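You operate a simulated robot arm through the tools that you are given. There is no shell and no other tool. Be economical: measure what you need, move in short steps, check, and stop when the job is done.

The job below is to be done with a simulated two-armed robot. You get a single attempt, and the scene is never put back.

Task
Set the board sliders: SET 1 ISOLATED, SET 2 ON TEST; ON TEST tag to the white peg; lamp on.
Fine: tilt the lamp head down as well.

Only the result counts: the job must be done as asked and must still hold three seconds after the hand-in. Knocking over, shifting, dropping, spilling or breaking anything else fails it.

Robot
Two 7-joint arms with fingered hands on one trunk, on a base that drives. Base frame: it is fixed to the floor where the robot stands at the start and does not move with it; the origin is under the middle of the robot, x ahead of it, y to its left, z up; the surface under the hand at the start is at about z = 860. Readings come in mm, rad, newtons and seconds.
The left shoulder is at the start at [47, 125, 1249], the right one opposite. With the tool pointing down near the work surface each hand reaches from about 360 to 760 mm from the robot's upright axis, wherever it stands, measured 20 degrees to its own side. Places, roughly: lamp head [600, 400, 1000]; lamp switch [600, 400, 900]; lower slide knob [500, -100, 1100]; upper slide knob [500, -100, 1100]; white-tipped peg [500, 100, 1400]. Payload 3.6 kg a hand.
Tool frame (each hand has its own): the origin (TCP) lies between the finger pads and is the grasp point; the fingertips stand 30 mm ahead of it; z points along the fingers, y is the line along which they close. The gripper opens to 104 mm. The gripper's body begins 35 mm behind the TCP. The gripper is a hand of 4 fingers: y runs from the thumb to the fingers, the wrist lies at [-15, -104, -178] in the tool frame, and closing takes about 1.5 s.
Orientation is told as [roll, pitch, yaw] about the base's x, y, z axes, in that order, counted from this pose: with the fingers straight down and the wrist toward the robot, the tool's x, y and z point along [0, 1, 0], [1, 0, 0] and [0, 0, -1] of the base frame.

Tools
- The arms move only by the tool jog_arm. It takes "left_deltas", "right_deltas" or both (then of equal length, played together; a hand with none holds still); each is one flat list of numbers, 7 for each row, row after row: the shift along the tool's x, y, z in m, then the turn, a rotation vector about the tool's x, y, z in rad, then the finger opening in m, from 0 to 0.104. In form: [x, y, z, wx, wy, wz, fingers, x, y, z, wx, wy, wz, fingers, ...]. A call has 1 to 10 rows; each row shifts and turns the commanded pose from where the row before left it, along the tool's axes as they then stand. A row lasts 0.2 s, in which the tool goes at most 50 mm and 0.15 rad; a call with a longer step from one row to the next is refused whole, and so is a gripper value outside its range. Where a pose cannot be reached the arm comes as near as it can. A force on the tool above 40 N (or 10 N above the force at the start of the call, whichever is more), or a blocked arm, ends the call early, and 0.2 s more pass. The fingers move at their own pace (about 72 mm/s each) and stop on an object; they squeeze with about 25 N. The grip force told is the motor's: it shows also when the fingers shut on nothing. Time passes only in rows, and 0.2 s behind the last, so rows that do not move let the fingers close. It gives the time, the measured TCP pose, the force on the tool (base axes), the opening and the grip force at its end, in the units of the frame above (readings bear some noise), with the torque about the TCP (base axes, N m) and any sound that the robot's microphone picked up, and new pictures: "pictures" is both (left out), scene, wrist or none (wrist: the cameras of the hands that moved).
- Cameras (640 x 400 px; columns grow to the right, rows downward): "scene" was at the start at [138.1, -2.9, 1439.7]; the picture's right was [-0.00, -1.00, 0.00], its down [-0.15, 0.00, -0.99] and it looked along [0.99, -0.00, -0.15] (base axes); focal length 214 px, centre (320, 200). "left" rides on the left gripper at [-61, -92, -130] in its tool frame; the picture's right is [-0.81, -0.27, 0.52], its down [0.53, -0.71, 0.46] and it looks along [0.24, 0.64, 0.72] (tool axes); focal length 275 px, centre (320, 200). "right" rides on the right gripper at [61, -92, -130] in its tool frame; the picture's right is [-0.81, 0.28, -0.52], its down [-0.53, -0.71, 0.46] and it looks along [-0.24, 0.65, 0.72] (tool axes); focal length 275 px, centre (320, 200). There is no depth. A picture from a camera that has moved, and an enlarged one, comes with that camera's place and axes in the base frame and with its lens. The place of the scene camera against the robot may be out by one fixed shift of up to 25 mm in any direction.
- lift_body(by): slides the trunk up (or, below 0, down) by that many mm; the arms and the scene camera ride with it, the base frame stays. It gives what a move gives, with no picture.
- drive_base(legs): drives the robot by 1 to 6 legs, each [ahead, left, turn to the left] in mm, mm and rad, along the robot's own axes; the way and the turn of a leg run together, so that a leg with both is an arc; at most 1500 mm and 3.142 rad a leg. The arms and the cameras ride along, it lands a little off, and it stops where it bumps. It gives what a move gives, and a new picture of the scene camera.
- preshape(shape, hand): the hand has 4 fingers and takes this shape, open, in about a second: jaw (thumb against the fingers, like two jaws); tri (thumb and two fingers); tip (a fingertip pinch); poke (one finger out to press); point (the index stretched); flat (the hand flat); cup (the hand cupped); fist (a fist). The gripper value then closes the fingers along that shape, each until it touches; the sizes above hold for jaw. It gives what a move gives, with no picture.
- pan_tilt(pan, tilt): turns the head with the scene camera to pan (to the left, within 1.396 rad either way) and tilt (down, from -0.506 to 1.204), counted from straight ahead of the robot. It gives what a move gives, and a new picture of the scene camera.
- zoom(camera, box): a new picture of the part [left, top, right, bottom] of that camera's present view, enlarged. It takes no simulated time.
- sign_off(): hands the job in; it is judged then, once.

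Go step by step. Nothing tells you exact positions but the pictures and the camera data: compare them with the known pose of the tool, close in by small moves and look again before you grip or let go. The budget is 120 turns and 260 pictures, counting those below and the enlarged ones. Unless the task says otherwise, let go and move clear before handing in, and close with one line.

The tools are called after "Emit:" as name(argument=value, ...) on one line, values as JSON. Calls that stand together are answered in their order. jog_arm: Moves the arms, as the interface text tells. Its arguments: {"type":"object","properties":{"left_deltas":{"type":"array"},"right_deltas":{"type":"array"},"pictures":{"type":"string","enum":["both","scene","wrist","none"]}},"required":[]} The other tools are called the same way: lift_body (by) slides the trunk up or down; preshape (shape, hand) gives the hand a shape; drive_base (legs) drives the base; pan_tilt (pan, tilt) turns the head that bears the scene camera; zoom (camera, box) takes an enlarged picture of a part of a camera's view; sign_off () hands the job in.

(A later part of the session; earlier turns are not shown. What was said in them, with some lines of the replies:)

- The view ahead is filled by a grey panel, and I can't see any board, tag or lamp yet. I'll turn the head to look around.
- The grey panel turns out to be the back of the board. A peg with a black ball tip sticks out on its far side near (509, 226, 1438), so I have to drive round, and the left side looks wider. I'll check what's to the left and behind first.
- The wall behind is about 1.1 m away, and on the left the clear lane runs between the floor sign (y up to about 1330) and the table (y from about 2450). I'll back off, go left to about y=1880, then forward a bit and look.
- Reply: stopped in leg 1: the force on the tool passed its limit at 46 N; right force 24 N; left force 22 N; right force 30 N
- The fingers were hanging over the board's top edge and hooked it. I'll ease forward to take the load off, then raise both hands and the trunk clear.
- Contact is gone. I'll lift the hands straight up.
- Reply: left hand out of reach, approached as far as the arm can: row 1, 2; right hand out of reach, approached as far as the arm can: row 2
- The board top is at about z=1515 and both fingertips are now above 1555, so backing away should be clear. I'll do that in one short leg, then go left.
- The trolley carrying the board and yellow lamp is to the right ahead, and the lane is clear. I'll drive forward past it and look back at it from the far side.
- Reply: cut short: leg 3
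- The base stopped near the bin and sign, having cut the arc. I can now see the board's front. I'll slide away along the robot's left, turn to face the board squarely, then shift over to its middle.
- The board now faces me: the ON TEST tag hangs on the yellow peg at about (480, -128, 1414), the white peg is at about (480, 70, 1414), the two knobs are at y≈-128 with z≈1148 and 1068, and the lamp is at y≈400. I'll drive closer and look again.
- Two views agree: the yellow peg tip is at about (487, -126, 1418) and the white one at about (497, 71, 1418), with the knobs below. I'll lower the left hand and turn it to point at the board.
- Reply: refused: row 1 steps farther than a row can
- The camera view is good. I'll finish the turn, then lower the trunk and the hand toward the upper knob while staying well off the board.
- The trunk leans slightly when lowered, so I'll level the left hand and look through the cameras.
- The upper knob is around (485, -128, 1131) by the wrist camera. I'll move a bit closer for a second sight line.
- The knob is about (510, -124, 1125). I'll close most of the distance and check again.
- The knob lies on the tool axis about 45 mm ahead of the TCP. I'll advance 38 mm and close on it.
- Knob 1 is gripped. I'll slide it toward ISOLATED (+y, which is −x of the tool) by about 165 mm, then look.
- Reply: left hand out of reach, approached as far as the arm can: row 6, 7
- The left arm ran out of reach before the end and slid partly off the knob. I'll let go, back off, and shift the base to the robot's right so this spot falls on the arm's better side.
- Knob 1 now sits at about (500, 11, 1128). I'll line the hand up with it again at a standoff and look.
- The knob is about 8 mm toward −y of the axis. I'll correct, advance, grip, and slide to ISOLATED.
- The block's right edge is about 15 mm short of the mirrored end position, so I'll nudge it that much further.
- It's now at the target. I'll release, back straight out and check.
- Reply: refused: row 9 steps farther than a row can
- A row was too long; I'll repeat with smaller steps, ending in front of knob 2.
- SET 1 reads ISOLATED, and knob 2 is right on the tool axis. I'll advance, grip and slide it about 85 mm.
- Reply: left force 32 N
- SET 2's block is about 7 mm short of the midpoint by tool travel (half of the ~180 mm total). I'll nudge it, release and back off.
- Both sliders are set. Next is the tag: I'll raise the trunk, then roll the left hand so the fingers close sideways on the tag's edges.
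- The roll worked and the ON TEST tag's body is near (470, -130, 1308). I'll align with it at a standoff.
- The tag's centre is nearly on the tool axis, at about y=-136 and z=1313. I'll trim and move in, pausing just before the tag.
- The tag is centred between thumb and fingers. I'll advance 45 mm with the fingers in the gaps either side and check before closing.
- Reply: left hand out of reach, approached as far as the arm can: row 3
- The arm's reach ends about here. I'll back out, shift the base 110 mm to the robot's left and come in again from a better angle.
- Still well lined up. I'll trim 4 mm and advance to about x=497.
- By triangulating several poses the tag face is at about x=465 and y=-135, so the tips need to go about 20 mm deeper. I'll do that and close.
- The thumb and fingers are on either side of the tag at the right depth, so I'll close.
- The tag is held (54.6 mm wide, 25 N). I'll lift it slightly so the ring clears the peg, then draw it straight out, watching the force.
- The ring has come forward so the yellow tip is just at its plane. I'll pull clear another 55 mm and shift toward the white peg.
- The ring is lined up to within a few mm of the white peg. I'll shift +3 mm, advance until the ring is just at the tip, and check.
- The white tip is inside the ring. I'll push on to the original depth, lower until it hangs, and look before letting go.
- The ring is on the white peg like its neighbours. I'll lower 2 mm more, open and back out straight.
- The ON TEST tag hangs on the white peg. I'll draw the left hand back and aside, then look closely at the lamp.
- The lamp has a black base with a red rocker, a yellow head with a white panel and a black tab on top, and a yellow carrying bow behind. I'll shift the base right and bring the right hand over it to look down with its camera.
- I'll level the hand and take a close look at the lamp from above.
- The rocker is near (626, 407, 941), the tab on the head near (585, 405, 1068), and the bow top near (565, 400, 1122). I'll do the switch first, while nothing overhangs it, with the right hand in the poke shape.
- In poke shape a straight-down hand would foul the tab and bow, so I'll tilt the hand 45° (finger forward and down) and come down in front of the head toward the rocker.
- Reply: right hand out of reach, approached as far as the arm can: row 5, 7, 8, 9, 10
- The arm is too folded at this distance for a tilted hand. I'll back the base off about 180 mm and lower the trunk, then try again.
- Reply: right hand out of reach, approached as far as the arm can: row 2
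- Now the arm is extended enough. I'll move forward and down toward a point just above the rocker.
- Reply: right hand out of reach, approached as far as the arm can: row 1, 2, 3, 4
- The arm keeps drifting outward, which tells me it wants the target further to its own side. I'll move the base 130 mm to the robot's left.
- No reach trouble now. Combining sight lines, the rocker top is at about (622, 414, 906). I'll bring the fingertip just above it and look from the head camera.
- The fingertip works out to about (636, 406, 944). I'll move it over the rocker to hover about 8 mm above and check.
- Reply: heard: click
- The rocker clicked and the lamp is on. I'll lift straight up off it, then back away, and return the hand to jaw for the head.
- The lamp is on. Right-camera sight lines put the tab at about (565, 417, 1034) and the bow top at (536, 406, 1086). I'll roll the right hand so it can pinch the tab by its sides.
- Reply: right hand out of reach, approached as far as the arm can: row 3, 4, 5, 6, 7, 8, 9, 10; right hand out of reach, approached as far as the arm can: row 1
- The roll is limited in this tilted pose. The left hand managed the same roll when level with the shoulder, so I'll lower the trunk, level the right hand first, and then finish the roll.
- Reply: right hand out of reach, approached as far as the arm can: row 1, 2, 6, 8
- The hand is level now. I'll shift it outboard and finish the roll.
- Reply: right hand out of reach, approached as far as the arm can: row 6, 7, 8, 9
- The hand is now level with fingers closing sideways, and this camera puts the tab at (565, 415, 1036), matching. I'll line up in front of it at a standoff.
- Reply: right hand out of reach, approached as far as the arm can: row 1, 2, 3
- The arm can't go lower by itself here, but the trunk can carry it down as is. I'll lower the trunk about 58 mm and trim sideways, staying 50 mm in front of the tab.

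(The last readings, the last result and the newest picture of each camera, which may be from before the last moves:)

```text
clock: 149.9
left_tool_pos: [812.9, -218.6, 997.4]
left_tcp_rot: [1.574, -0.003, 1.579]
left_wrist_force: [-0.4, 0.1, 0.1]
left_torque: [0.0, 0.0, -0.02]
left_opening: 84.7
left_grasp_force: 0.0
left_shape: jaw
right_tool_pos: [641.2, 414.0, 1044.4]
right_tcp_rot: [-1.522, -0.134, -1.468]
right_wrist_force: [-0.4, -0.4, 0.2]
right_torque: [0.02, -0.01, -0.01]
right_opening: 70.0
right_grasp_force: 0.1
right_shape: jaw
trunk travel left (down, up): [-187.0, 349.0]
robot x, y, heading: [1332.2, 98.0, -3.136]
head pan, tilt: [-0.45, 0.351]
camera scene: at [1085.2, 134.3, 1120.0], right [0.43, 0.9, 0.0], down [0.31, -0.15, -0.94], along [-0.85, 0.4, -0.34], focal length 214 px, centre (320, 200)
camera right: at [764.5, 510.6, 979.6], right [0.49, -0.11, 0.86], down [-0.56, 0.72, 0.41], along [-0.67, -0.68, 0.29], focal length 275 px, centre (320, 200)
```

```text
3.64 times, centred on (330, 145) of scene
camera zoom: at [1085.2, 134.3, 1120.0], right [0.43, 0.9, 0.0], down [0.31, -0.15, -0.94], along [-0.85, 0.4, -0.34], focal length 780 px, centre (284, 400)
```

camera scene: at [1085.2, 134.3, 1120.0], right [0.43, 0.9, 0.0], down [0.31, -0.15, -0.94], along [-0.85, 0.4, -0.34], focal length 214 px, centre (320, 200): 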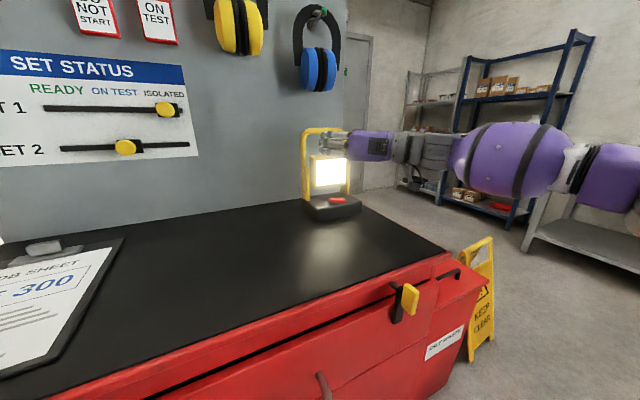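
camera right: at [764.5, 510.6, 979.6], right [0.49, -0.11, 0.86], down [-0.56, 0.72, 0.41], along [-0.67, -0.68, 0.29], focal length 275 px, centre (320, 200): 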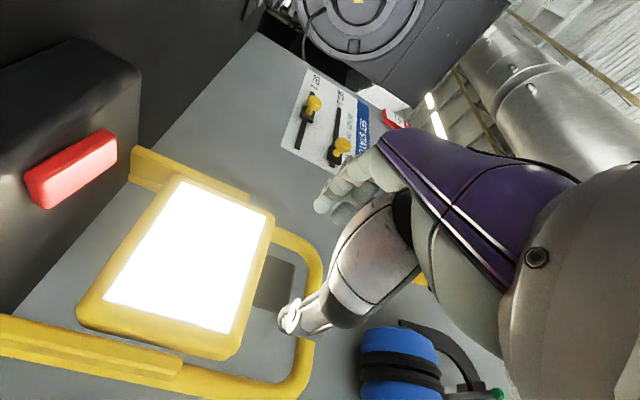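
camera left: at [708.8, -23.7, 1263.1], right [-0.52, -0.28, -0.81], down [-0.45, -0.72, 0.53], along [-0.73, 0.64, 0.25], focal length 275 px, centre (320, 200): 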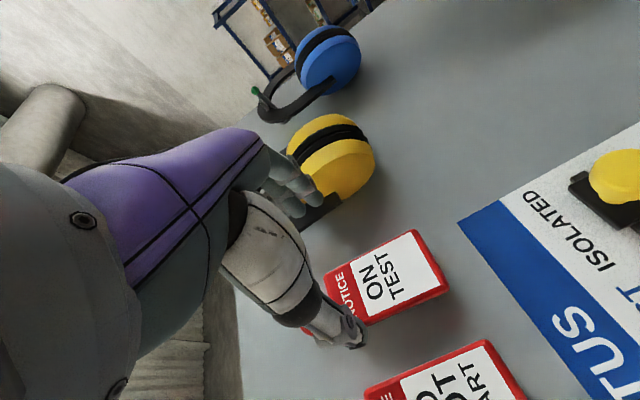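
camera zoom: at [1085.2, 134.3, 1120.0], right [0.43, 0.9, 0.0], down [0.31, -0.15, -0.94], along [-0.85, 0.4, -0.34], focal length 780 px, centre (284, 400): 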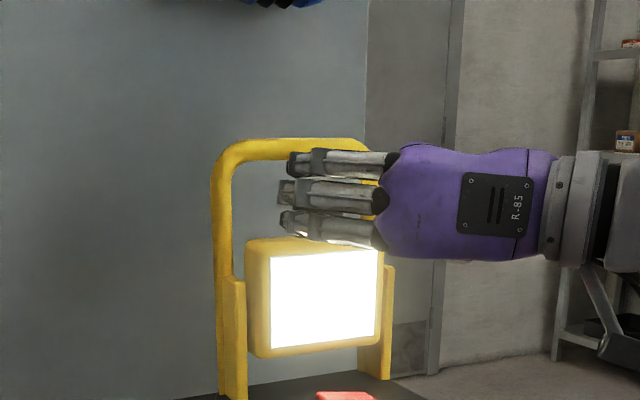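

The tab is at about (565, 416, 1039). I'll advance in two steps, keeping a little high so the lowest finger clears the head's top.

Emit:
jog_arm(right_deltas=[-0.008, -0.003, 0.015, 0, 0, 0, 0.07, -0.003, -0.004, 0.02, 0, 0, 0, 0.07], pictures="both")

Emit:
zoom(camera="scene", box=[270, 90, 390, 200])

Emit:
zoom(camera="right", box=[180, 180, 400, 400])

```text
clock: 150.5
left_tool_pos: [813.2, -218.1, 996.6]
left_tcp_rot: [1.57, -0.001, 1.582]
left_wrist_force: [-0.2, 0.2, 0.4]
left_torque: [0.0, -0.01, 0.0]
left_opening: 85.0
left_grasp_force: 0.0
left_shape: jaw
right_tool_pos: [604.5, 420.2, 1054.6]
right_tcp_rot: [-1.52, -0.132, -1.469]
right_wrist_force: [0.8, 1.0, 0.6]
right_torque: [-0.02, 0.0, 0.04]
right_opening: 69.9
right_grasp_force: 0.0
right_shape: jaw
trunk travel left (down, up): [-187.0, 349.0]
robot x, y, heading: [1335.7, 97.6, -3.137]
head pan, tilt: [-0.45, 0.351]
camera scene: at [1084.8, 134.1, 1119.9], right [0.43, 0.9, 0.0], down [0.31, -0.15, -0.94], along [-0.85, 0.4, -0.34], focal length 214 px, centre (320, 200)
camera right: at [728.3, 515.8, 988.9], right [0.49, -0.11, 0.86], down [-0.56, 0.72, 0.41], along [-0.67, -0.68, 0.29], focal length 275 px, centre (320, 200)
```

scene: 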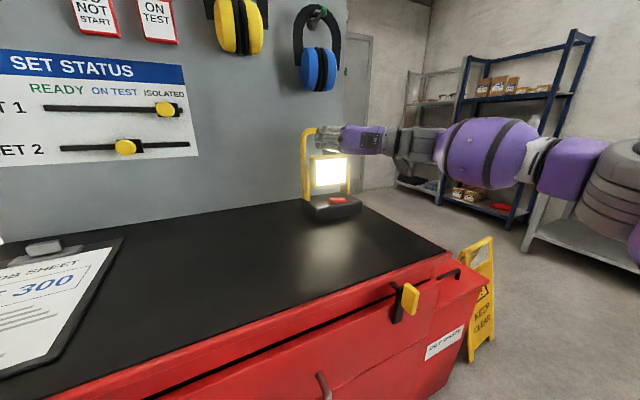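
right: 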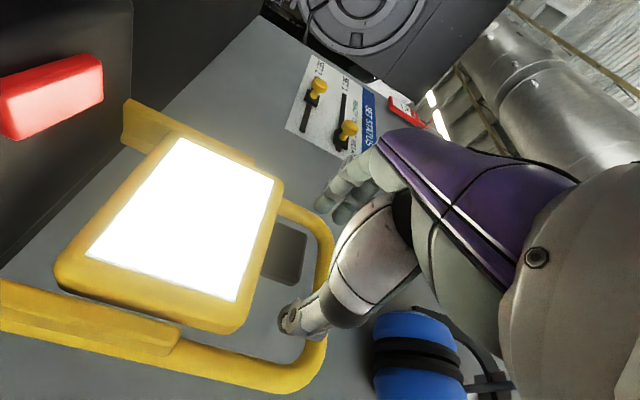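

```text
3.64 times, centred on (330, 145) of scene
camera zoom: at [1084.8, 134.1, 1119.9], right [0.43, 0.9, 0.0], down [0.31, -0.15, -0.94], along [-0.85, 0.4, -0.34], focal length 780 px, centre (284, 400)
```

zoom: 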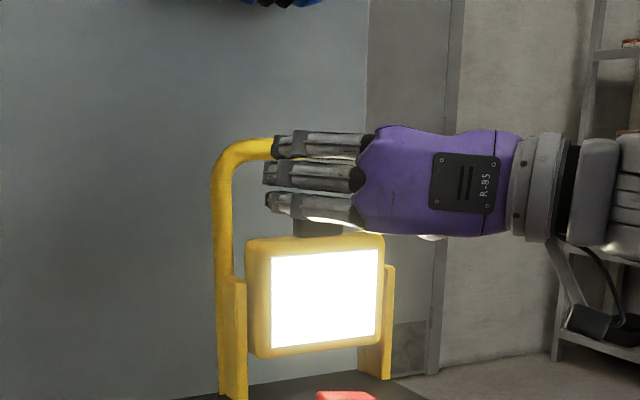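

```text
1.82 times, centred on (290, 290) of right
camera zoom: at [728.3, 515.8, 988.9], right [0.49, -0.11, 0.86], down [-0.56, 0.72, 0.41], along [-0.67, -0.68, 0.29], focal length 500 px, centre (374, 36)
```

zoom: 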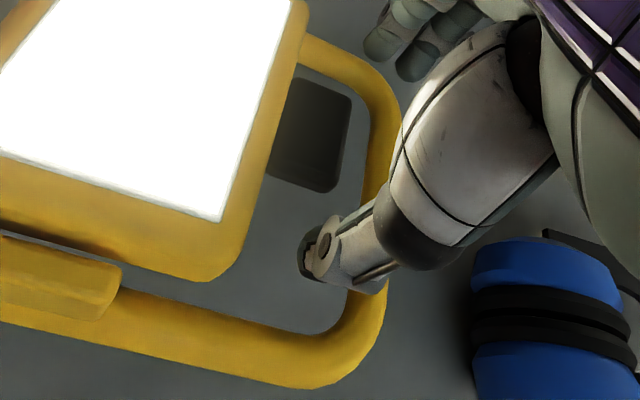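

Tab spans z≈1028–1052 and the hand is at 1054 with thumb and fingers on either side. I'll advance 24 mm and close gently.

Emit:
jog_arm(right_deltas=[0.001, 0, 0.012, 0, 0, 0, 0.07, 0, 0, 0.012, 0, 0, 0, 0.07], pictures="wrist")

Emit:
zoom(camera="scene", box=[270, 90, 390, 200])

Emit:
zoom(camera="right", box=[180, 180, 400, 400])

```text
clock: 151.1
left_tool_pos: [812.2, -217.7, 996.4]
left_tcp_rot: [1.572, -0.002, 1.58]
left_wrist_force: [0.0, 0.1, -0.4]
left_torque: [0.02, 0.02, -0.01]
left_opening: 84.9
left_grasp_force: 0.0
left_shape: jaw
right_tool_pos: [580.0, 417.3, 1050.6]
right_tcp_rot: [-1.519, -0.133, -1.467]
right_wrist_force: [0.0, 0.5, -0.2]
right_torque: [-0.02, -0.01, 0.02]
right_opening: 70.3
right_grasp_force: 0.1
right_shape: jaw
trunk travel left (down, up): [-187.0, 349.0]
robot x, y, heading: [1335.2, 100.8, -3.13]
head pan, tilt: [-0.45, 0.351]
camera right: at [704.5, 513.0, 986.4], right [0.49, -0.11, 0.86], down [-0.56, 0.72, 0.41], along [-0.67, -0.68, 0.29], focal length 275 px, centre (320, 200)
```

right: 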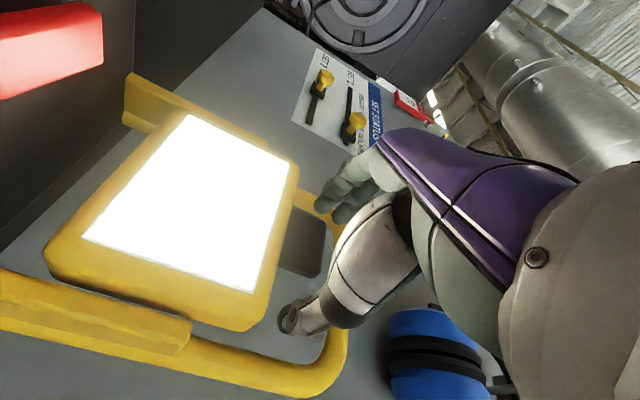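

```text
3.64 times, centred on (330, 145) of scene
camera zoom: at [1085.0, 134.1, 1120.0], right [0.43, 0.9, 0.0], down [0.31, -0.15, -0.94], along [-0.85, 0.4, -0.34], focal length 780 px, centre (284, 400)
```

zoom: 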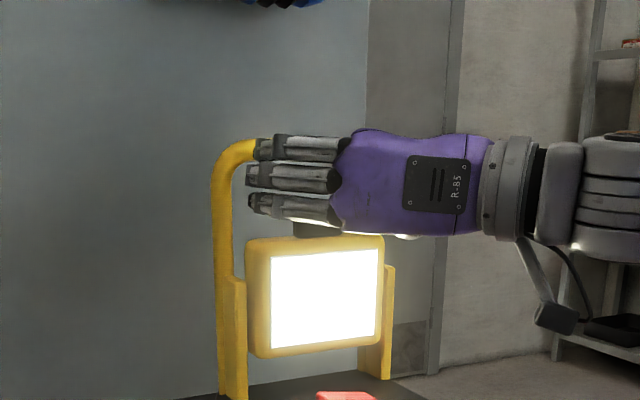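

```text
1.82 times, centred on (290, 290) of right
camera zoom: at [704.5, 513.0, 986.4], right [0.49, -0.11, 0.86], down [-0.56, 0.72, 0.41], along [-0.67, -0.68, 0.29], focal length 500 px, centre (374, 36)
```

zoom: 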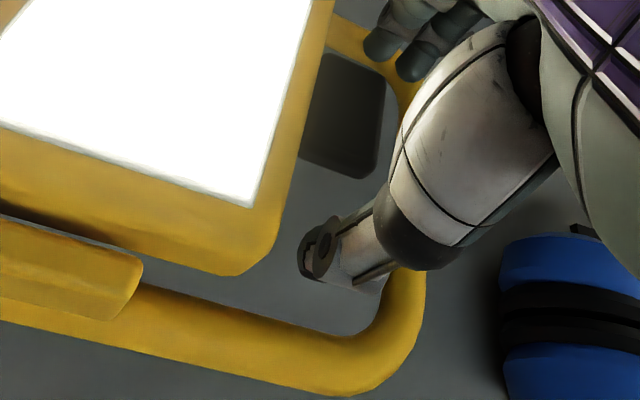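

Tips now span the tab's depth. Closing on it.

Emit:
jog_arm(right_deltas=[0, 0, 0, 0, 0, 0, 0.06, 0, 0, 0, 0, 0, 0, 0.05, 0, 0, 0, 0, 0, 0, 0.04, 0, 0, 0, 0, 0, 0, 0.03, 0, 0, 0, 0, 0, 0, 0.03], pictures="wrist")

Emit:
zoom(camera="scene", box=[270, 90, 390, 200])

Emit:
zoom(camera="right", box=[180, 180, 400, 400])

```text
clock: 152.3
left_tool_pos: [811.8, -217.5, 997.2]
left_tcp_rot: [1.573, 0.0, 1.582]
left_wrist_force: [-0.9, 0.7, 0.2]
left_torque: [0.02, -0.01, 0.0]
left_opening: 84.8
left_grasp_force: 0.2
left_shape: jaw
right_tool_pos: [581.8, 417.7, 1051.1]
right_tcp_rot: [-1.52, -0.133, -1.468]
right_wrist_force: [0.2, 1.3, 0.3]
right_torque: [-0.01, 0.0, -0.02]
right_opening: 31.2
right_grasp_force: 0.0
right_shape: jaw
trunk travel left (down, up): [-187.0, 349.0]
robot x, y, heading: [1334.4, 99.1, -3.137]
head pan, tilt: [-0.45, 0.351]
camera right: at [704.8, 513.6, 986.6], right [0.49, -0.11, 0.86], down [-0.56, 0.72, 0.41], along [-0.67, -0.68, 0.29], focal length 275 px, centre (320, 200)
```

right: 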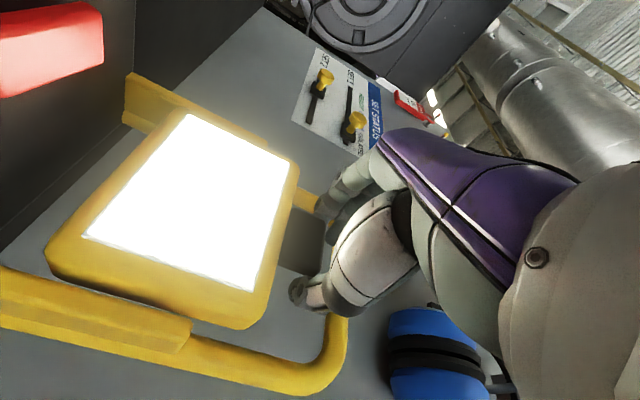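

```text
3.64 times, centred on (330, 145) of scene
camera zoom: at [1085.1, 134.4, 1120.0], right [0.43, 0.9, 0.0], down [0.31, -0.15, -0.94], along [-0.85, 0.4, -0.34], focal length 780 px, centre (284, 400)
```

zoom: 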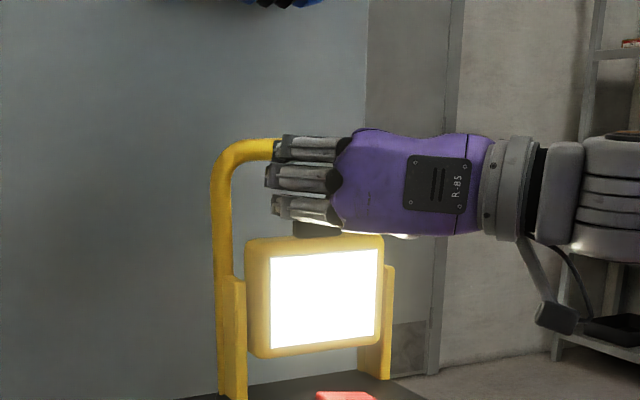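

```text
1.82 times, centred on (290, 290) of right
camera zoom: at [704.8, 513.6, 986.6], right [0.49, -0.11, 0.86], down [-0.56, 0.72, 0.41], along [-0.67, -0.68, 0.29], focal length 500 px, centre (374, 36)
```

zoom: 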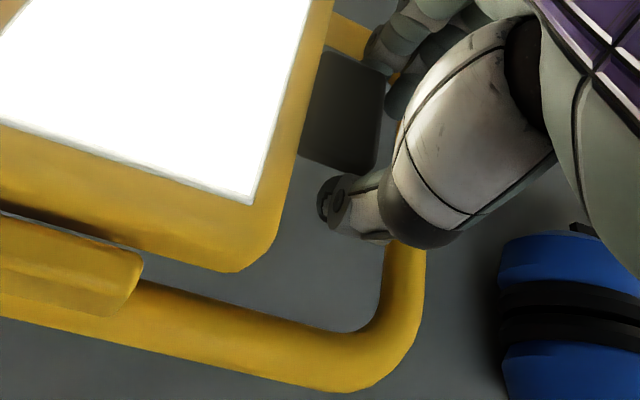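

No contact yet at 31 mm, so the tab is narrower. I'll close fully.

Emit:
jog_arm(right_deltas=[0, 0, 0, 0, 0, 0, 0.02, 0, 0, 0, 0, 0, 0, 0.01, 0, 0, 0, 0, 0, 0, 0.0, 0, 0, 0, 0, 0, 0, 0.0], pictures="wrist")

Emit:
zoom(camera="right", box=[180, 180, 400, 400])

```text
clock: 153.3
left_tool_pos: [813.8, -216.8, 997.8]
left_tcp_rot: [1.572, 0.0, 1.581]
left_wrist_force: [0.1, 0.6, -0.4]
left_torque: [-0.01, 0.03, -0.03]
left_opening: 84.6
left_grasp_force: 0.0
left_shape: jaw
right_tool_pos: [581.5, 417.9, 1051.4]
right_tcp_rot: [-1.521, -0.13, -1.469]
right_wrist_force: [0.1, 5.4, 0.0]
right_torque: [-0.04, 0.01, 0.01]
right_opening: 19.6
right_grasp_force: 24.9
right_shape: jaw
trunk travel left (down, up): [-187.0, 349.0]
robot x, y, heading: [1336.5, 97.2, -3.134]
head pan, tilt: [-0.45, 0.351]
camera right: at [704.9, 514.1, 986.4], right [0.49, -0.11, 0.86], down [-0.56, 0.72, 0.41], along [-0.67, -0.68, 0.29], focal length 275 px, centre (320, 200)
```

right: 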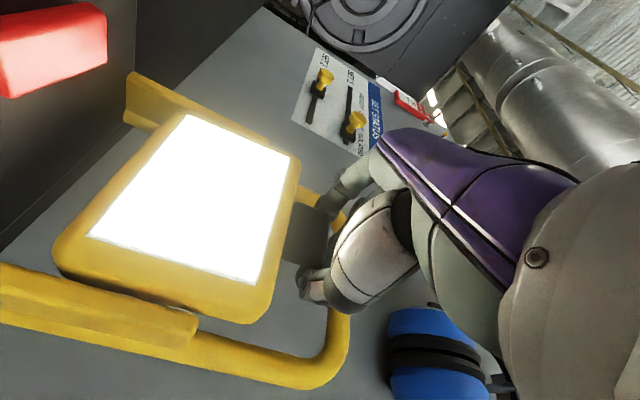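

```text
1.82 times, centred on (290, 290) of right
camera zoom: at [704.9, 514.1, 986.4], right [0.49, -0.11, 0.86], down [-0.56, 0.72, 0.41], along [-0.67, -0.68, 0.29], focal length 500 px, centre (374, 36)
```

zoom: 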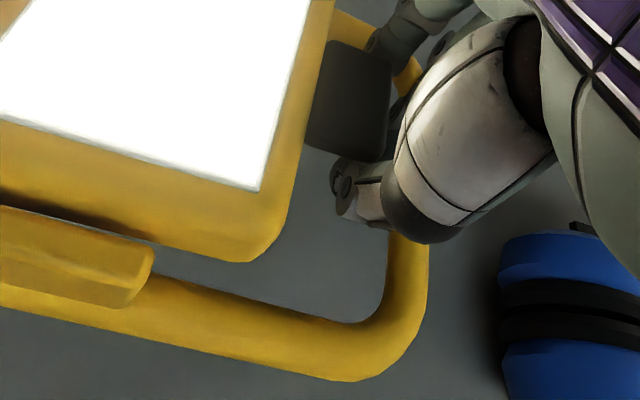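

The tab is pinched (the lamp itself slid a few mm sideways as the thumb touched). I'll pull the tab toward the robot a little and see whether the head tilts.

Emit:
jog_arm(right_deltas=[0.0005, 0.0004, -0.006, 0, 0, 0, 0, 0.0005, 0.0004, -0.006, 0, 0, 0, 0], pictures="both")

Emit:
zoom(camera="scene", box=[270, 90, 390, 220])

```text
clock: 153.9
left_tool_pos: [812.7, -217.8, 996.6]
left_tcp_rot: [1.571, 0.0, 1.583]
left_wrist_force: [0.7, 0.2, -0.3]
left_torque: [-0.01, 0.02, -0.01]
left_opening: 84.7
left_grasp_force: 0.0
left_shape: jaw
right_tool_pos: [593.3, 416.2, 1051.6]
right_tcp_rot: [-1.521, -0.134, -1.469]
right_wrist_force: [-2.0, 4.1, 0.6]
right_torque: [0.05, 0.03, 0.01]
right_opening: 19.8
right_grasp_force: 24.6
right_shape: jaw
trunk travel left (down, up): [-187.0, 349.0]
robot x, y, heading: [1334.0, 97.8, -3.127]
head pan, tilt: [-0.45, 0.351]
camera scene: at [1084.9, 134.8, 1119.9], right [0.43, 0.9, 0.0], down [0.31, -0.15, -0.94], along [-0.85, 0.4, -0.34], focal length 214 px, centre (320, 200)
camera right: at [717.0, 512.3, 985.4], right [0.49, -0.11, 0.86], down [-0.56, 0.72, 0.41], along [-0.67, -0.68, 0.29], focal length 275 px, centre (320, 200)
```

scene: 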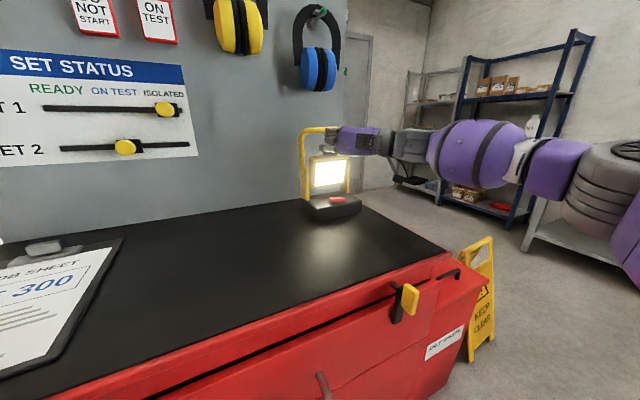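
right: 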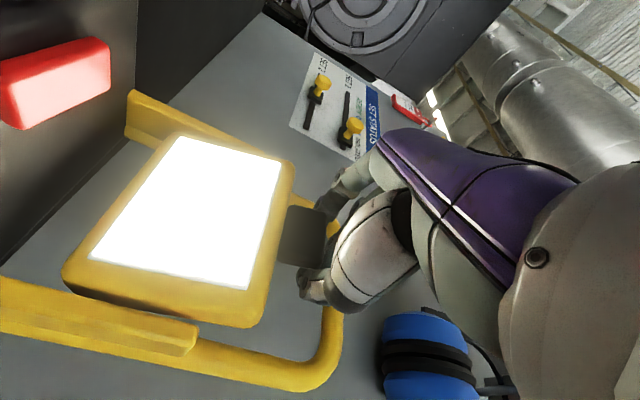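

```text
3.08 times, centred on (330, 155) of scene
camera zoom: at [1084.9, 134.8, 1119.9], right [0.43, 0.9, 0.0], down [0.31, -0.15, -0.94], along [-0.85, 0.4, -0.34], focal length 660 px, centre (289, 338)
```

zoom: 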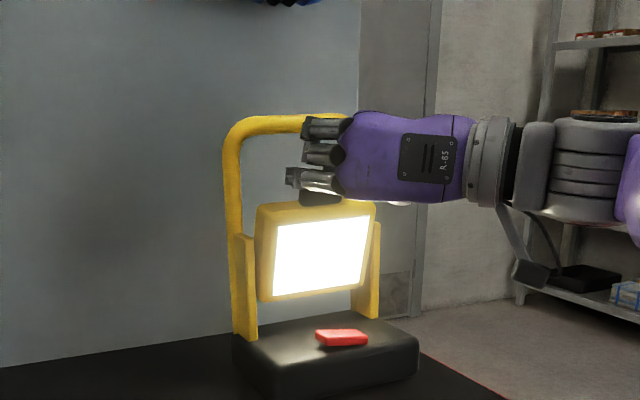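

The head tilts with only about 2 N, with the base staying put. I'll continue along the arc.

Emit:
jog_arm(right_deltas=[0.002, 0.0005, -0.008, 0, 0, 0, 0, 0.003, 0.0002, -0.008, 0, 0, 0, 0, 0.004, 0, -0.007, 0, 0, 0, 0], pictures="both")

Emit:
zoom(camera="scene", box=[270, 90, 390, 220])

```text
clock: 154.7
left_tool_pos: [813.6, -216.8, 997.5]
left_tcp_rot: [1.573, -0.002, 1.582]
left_wrist_force: [-0.1, 0.3, -0.2]
left_torque: [-0.02, 0.01, -0.02]
left_opening: 84.8
left_grasp_force: 0.1
left_shape: jaw
right_tool_pos: [617.7, 415.4, 1043.3]
right_tcp_rot: [-1.52, -0.133, -1.466]
right_wrist_force: [-0.6, -0.2, 0.9]
right_torque: [0.05, 0.01, -0.01]
right_opening: 13.6
right_grasp_force: 25.3
right_shape: jaw
trunk travel left (down, up): [-187.0, 349.0]
robot x, y, heading: [1333.8, 97.8, -3.138]
head pan, tilt: [-0.45, 0.351]
camera scene: at [1085.3, 134.1, 1120.1], right [0.43, 0.9, 0.0], down [0.31, -0.15, -0.94], along [-0.85, 0.4, -0.34], focal length 214 px, centre (320, 200)
camera right: at [740.8, 512.2, 978.2], right [0.49, -0.11, 0.86], down [-0.56, 0.72, 0.41], along [-0.67, -0.68, 0.29], focal length 275 px, centre (320, 200)
```

scene: 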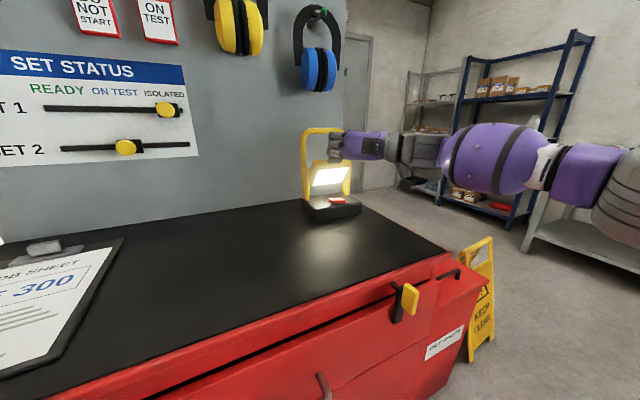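
right: 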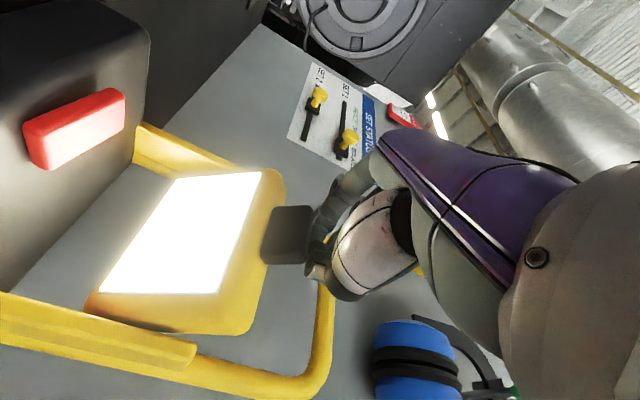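

```text
3.08 times, centred on (330, 155) of scene
camera zoom: at [1085.3, 134.1, 1120.1], right [0.43, 0.9, 0.0], down [0.31, -0.15, -0.94], along [-0.85, 0.4, -0.34], focal length 660 px, centre (289, 338)
```

zoom: 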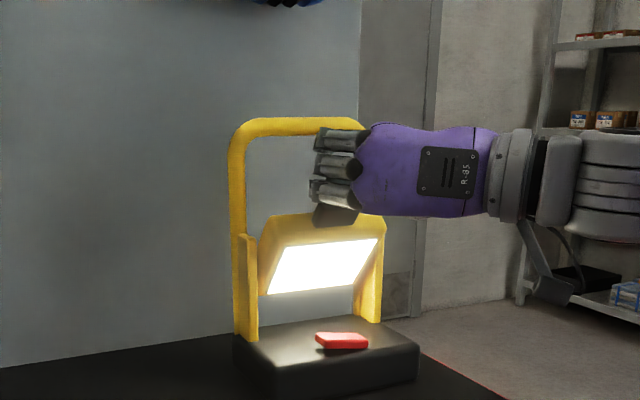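

The head is now tilted down about 35°. I'll add one more small step, then release.

Emit:
jog_arm(right_deltas=[0.005, 0, -0.005, 0, 0, 0, 0, 0.005, 0, -0.005, 0, 0, 0, 0], pictures="wrist")

Emit:
zoom(camera="scene", box=[270, 90, 390, 220])

```text
clock: 155.3
left_tool_pos: [811.8, -217.4, 996.4]
left_tcp_rot: [1.573, -0.001, 1.581]
left_wrist_force: [-0.5, -0.1, 0.0]
left_torque: [0.04, 0.0, -0.03]
left_opening: 84.7
left_grasp_force: 0.1
left_shape: jaw
right_tool_pos: [622.1, 416.2, 1038.0]
right_tcp_rot: [-1.517, -0.135, -1.469]
right_wrist_force: [0.8, -0.7, 1.5]
right_torque: [-0.03, 0.01, -0.01]
right_opening: 13.3
right_grasp_force: 24.9
right_shape: jaw
right hand out of reach, approached as far as the arm can: row 2
trunk travel left (down, up): [-187.0, 349.0]
robot x, y, heading: [1333.3, 96.7, -3.13]
head pan, tilt: [-0.45, 0.351]
camera right: at [746.9, 512.7, 974.0], right [0.49, -0.11, 0.87], down [-0.56, 0.72, 0.41], along [-0.67, -0.68, 0.29], focal length 275 px, centre (320, 200)
```

right: 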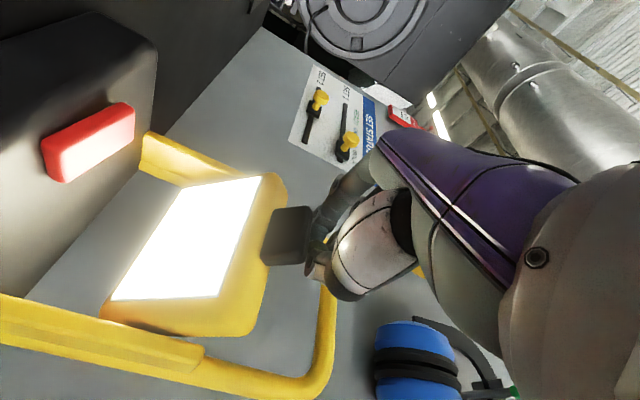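

```text
3.08 times, centred on (330, 155) of scene
camera zoom: at [1085.3, 134.1, 1120.0], right [0.43, 0.9, 0.0], down [0.31, -0.15, -0.94], along [-0.85, 0.4, -0.34], focal length 660 px, centre (289, 338)
```

zoom: 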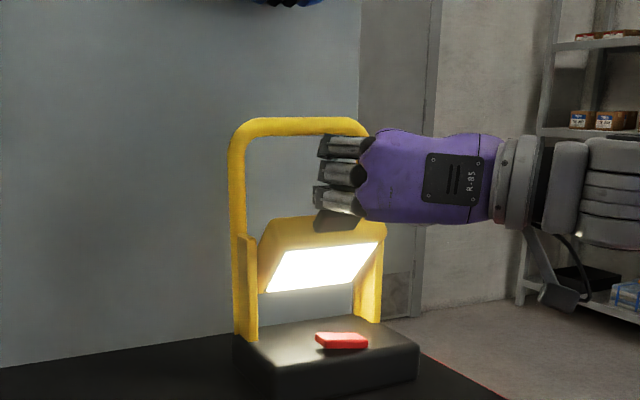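

The head is tilted well down and the lamp is lit. I'll open the fingers, back straight out and check everything.

Emit:
jog_arm(right_deltas=[0, 0, 0, 0, 0, 0, 0.05, 0, 0, 0, 0, 0, 0, 0.06, 0, 0, 0, 0, 0, 0, 0.06, -0.006, 0, -0.015, 0, 0, 0, 0.06, -0.01, 0, -0.03, 0, 0, 0, 0.06, -0.01, 0, -0.04, 0, 0, 0, 0.06, 0, 0, -0.045, 0, 0, 0, 0.06], pictures="both")

Emit:
zoom(camera="scene", box=[270, 90, 390, 220])

```text
clock: 156.9
left_tool_pos: [812.8, -217.6, 996.8]
left_tcp_rot: [1.571, -0.002, 1.582]
left_wrist_force: [0.2, 0.3, -0.9]
left_torque: [0.02, -0.01, -0.03]
left_opening: 84.6
left_grasp_force: 0.0
left_shape: jaw
right_tool_pos: [641.8, 420.3, 1045.6]
right_tcp_rot: [-1.524, -0.135, -1.467]
right_wrist_force: [0.1, 0.4, 0.4]
right_torque: [-0.01, 0.02, 0.03]
right_opening: 59.6
right_grasp_force: 0.2
right_shape: jaw
right hand out of reach, approached as far as the arm can: row 5, 6, 7
trunk travel left (down, up): [-187.0, 349.0]
robot x, y, heading: [1336.8, 96.2, -3.133]
head pan, tilt: [-0.45, 0.351]
camera scene: at [1085.1, 134.2, 1120.0], right [0.43, 0.9, 0.0], down [0.31, -0.15, -0.94], along [-0.85, 0.4, -0.34], focal length 214 px, centre (320, 200)
camera right: at [764.9, 516.9, 979.2], right [0.49, -0.11, 0.86], down [-0.56, 0.72, 0.41], along [-0.67, -0.68, 0.29], focal length 275 px, centre (320, 200)
```

scene: 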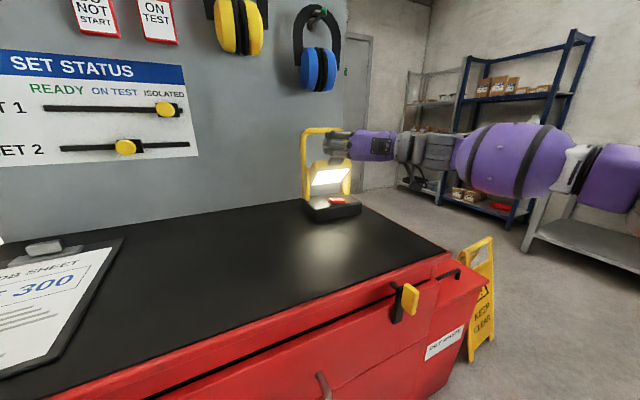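
right: 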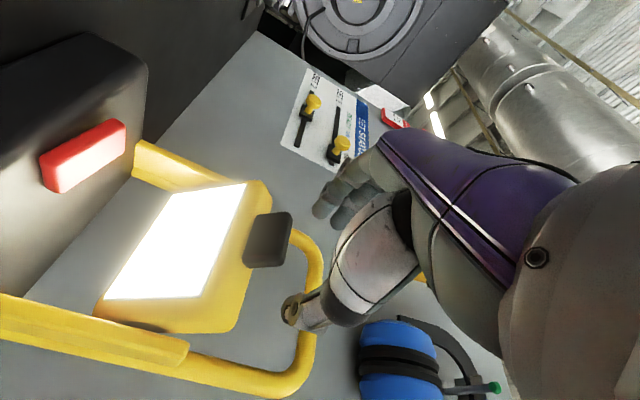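

```text
3.08 times, centred on (330, 155) of scene
camera zoom: at [1085.1, 134.2, 1120.0], right [0.43, 0.9, 0.0], down [0.31, -0.15, -0.94], along [-0.85, 0.4, -0.34], focal length 660 px, centre (289, 338)
```

zoom: 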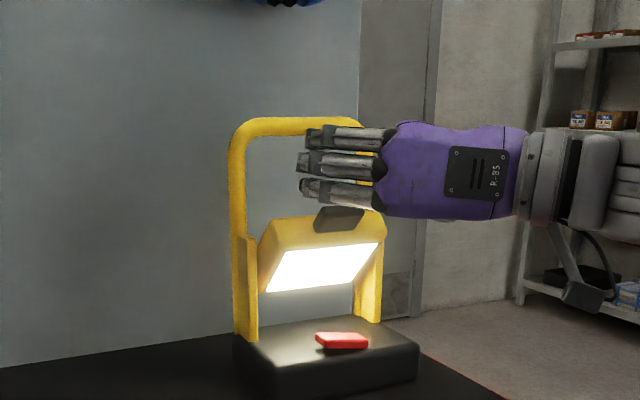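

The hand is free but the arm is at a limit, so I'll drive the base straight back to clear and view the whole board.

Emit:
drive_base(legs=[[-250, 0, 0]])

Emit:
pan_tilt(pan=0, tilt=0.1)

Emit:
zoom(camera="scene", box=[220, 40, 380, 200])

Emit:
zoom(camera="scene", box=[340, 130, 480, 260])

```text
clock: 158.7
left_tool_pos: [1056.4, -216.4, 997.0]
left_tcp_rot: [1.573, -0.002, 1.583]
left_wrist_force: [0.7, 0.4, -0.4]
left_torque: [0.01, 0.04, 0.04]
left_opening: 85.0
left_grasp_force: 0.0
left_shape: jaw
right_tool_pos: [882.8, 422.1, 1045.6]
right_tcp_rot: [-1.525, -0.136, -1.464]
right_wrist_force: [0.6, -0.2, 0.1]
right_torque: [-0.03, -0.01, 0.03]
right_opening: 59.4
right_grasp_force: 0.1
right_shape: jaw
trunk travel left (down, up): [-187.0, 349.0]
robot x, y, heading: [1575.1, 98.7, -3.133]
head pan, tilt: [-0.45, 0.351]
camera scene: at [1327.5, 135.7, 1120.1], right [0.43, 0.9, 0.0], down [0.31, -0.15, -0.94], along [-0.85, 0.4, -0.34], focal length 214 px, centre (320, 200)
```

scene: 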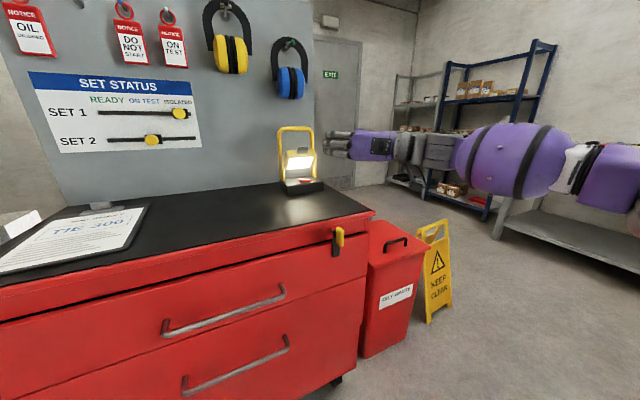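

```text
clock: 159.6
left_tool_pos: [1055.6, -217.3, 996.9]
left_tcp_rot: [1.574, -0.002, 1.582]
left_wrist_force: [0.0, -0.8, 0.2]
left_torque: [0.01, 0.0, -0.02]
left_opening: 84.9
left_grasp_force: 0.0
left_shape: jaw
right_tool_pos: [882.4, 422.5, 1044.8]
right_tcp_rot: [-1.524, -0.133, -1.464]
right_wrist_force: [-0.4, -0.6, 0.3]
right_torque: [-0.01, -0.03, -0.01]
right_opening: 59.2
right_grasp_force: 0.1
right_shape: jaw
trunk travel left (down, up): [-187.0, 349.0]
robot x, y, heading: [1576.7, 101.2, -3.138]
head pan, tilt: [0.0, 0.099]
camera scene: at [1319.1, 95.2, 1143.4], right [-0.01, 1.0, 0.0], down [0.1, 0.0, -0.99], along [-0.99, -0.01, -0.1], focal length 214 px, centre (320, 200)
```

scene: 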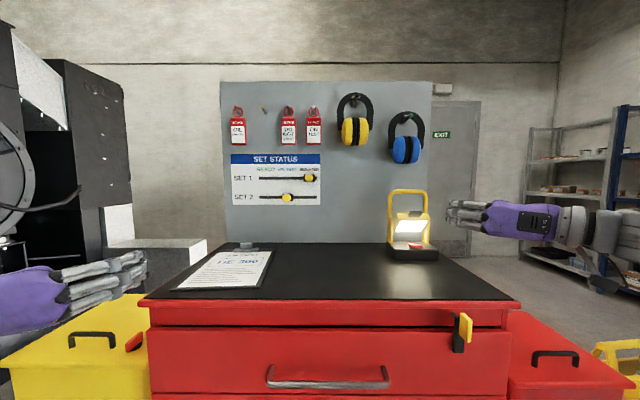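

```text
2.50 times, centred on (300, 120) of scene
camera zoom: at [1319.1, 95.2, 1143.4], right [-0.01, 1.0, 0.0], down [0.1, 0.0, -0.99], along [-0.99, -0.01, -0.1], focal length 536 px, centre (370, 400)
```

zoom: 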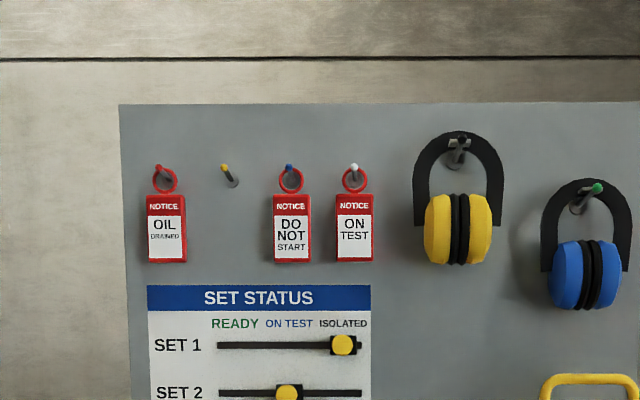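

```text
3.08 times, centred on (410, 195) of scene
camera zoom: at [1319.1, 95.2, 1143.4], right [-0.01, 1.0, 0.0], down [0.1, 0.0, -0.99], along [-0.99, -0.01, -0.1], focal length 660 px, centre (43, 215)
```

zoom: 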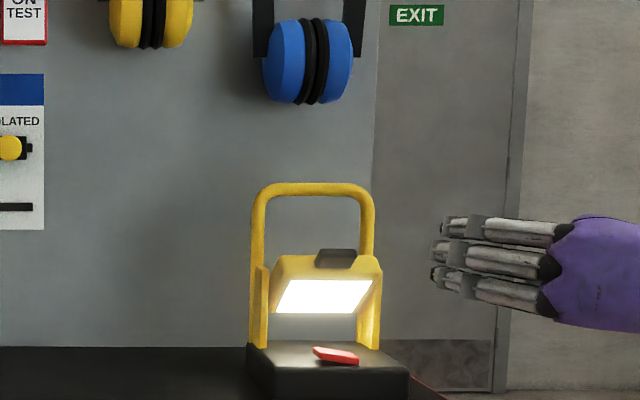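

Everything checks out: SET 1's block is under ISOLATED and SET 2's is under ON TEST. The ON TEST tag hangs on the white peg, and the lamp is lit with its head tilted down. Both hands are clear, so I'm handing in.

Emit:
sign_off()

```text
The job is handed in.
```

The job is handed in: SET 1 is on ISOLATED, SET 2 is on ON TEST, the ON TEST tag is on the white peg, and the lamp is on with its head tilted down about 40°; the lamp slid about 5 mm sideways while I gripped its tab, and at the start both hands caught the board's top edge (46 N) with no visible shift.
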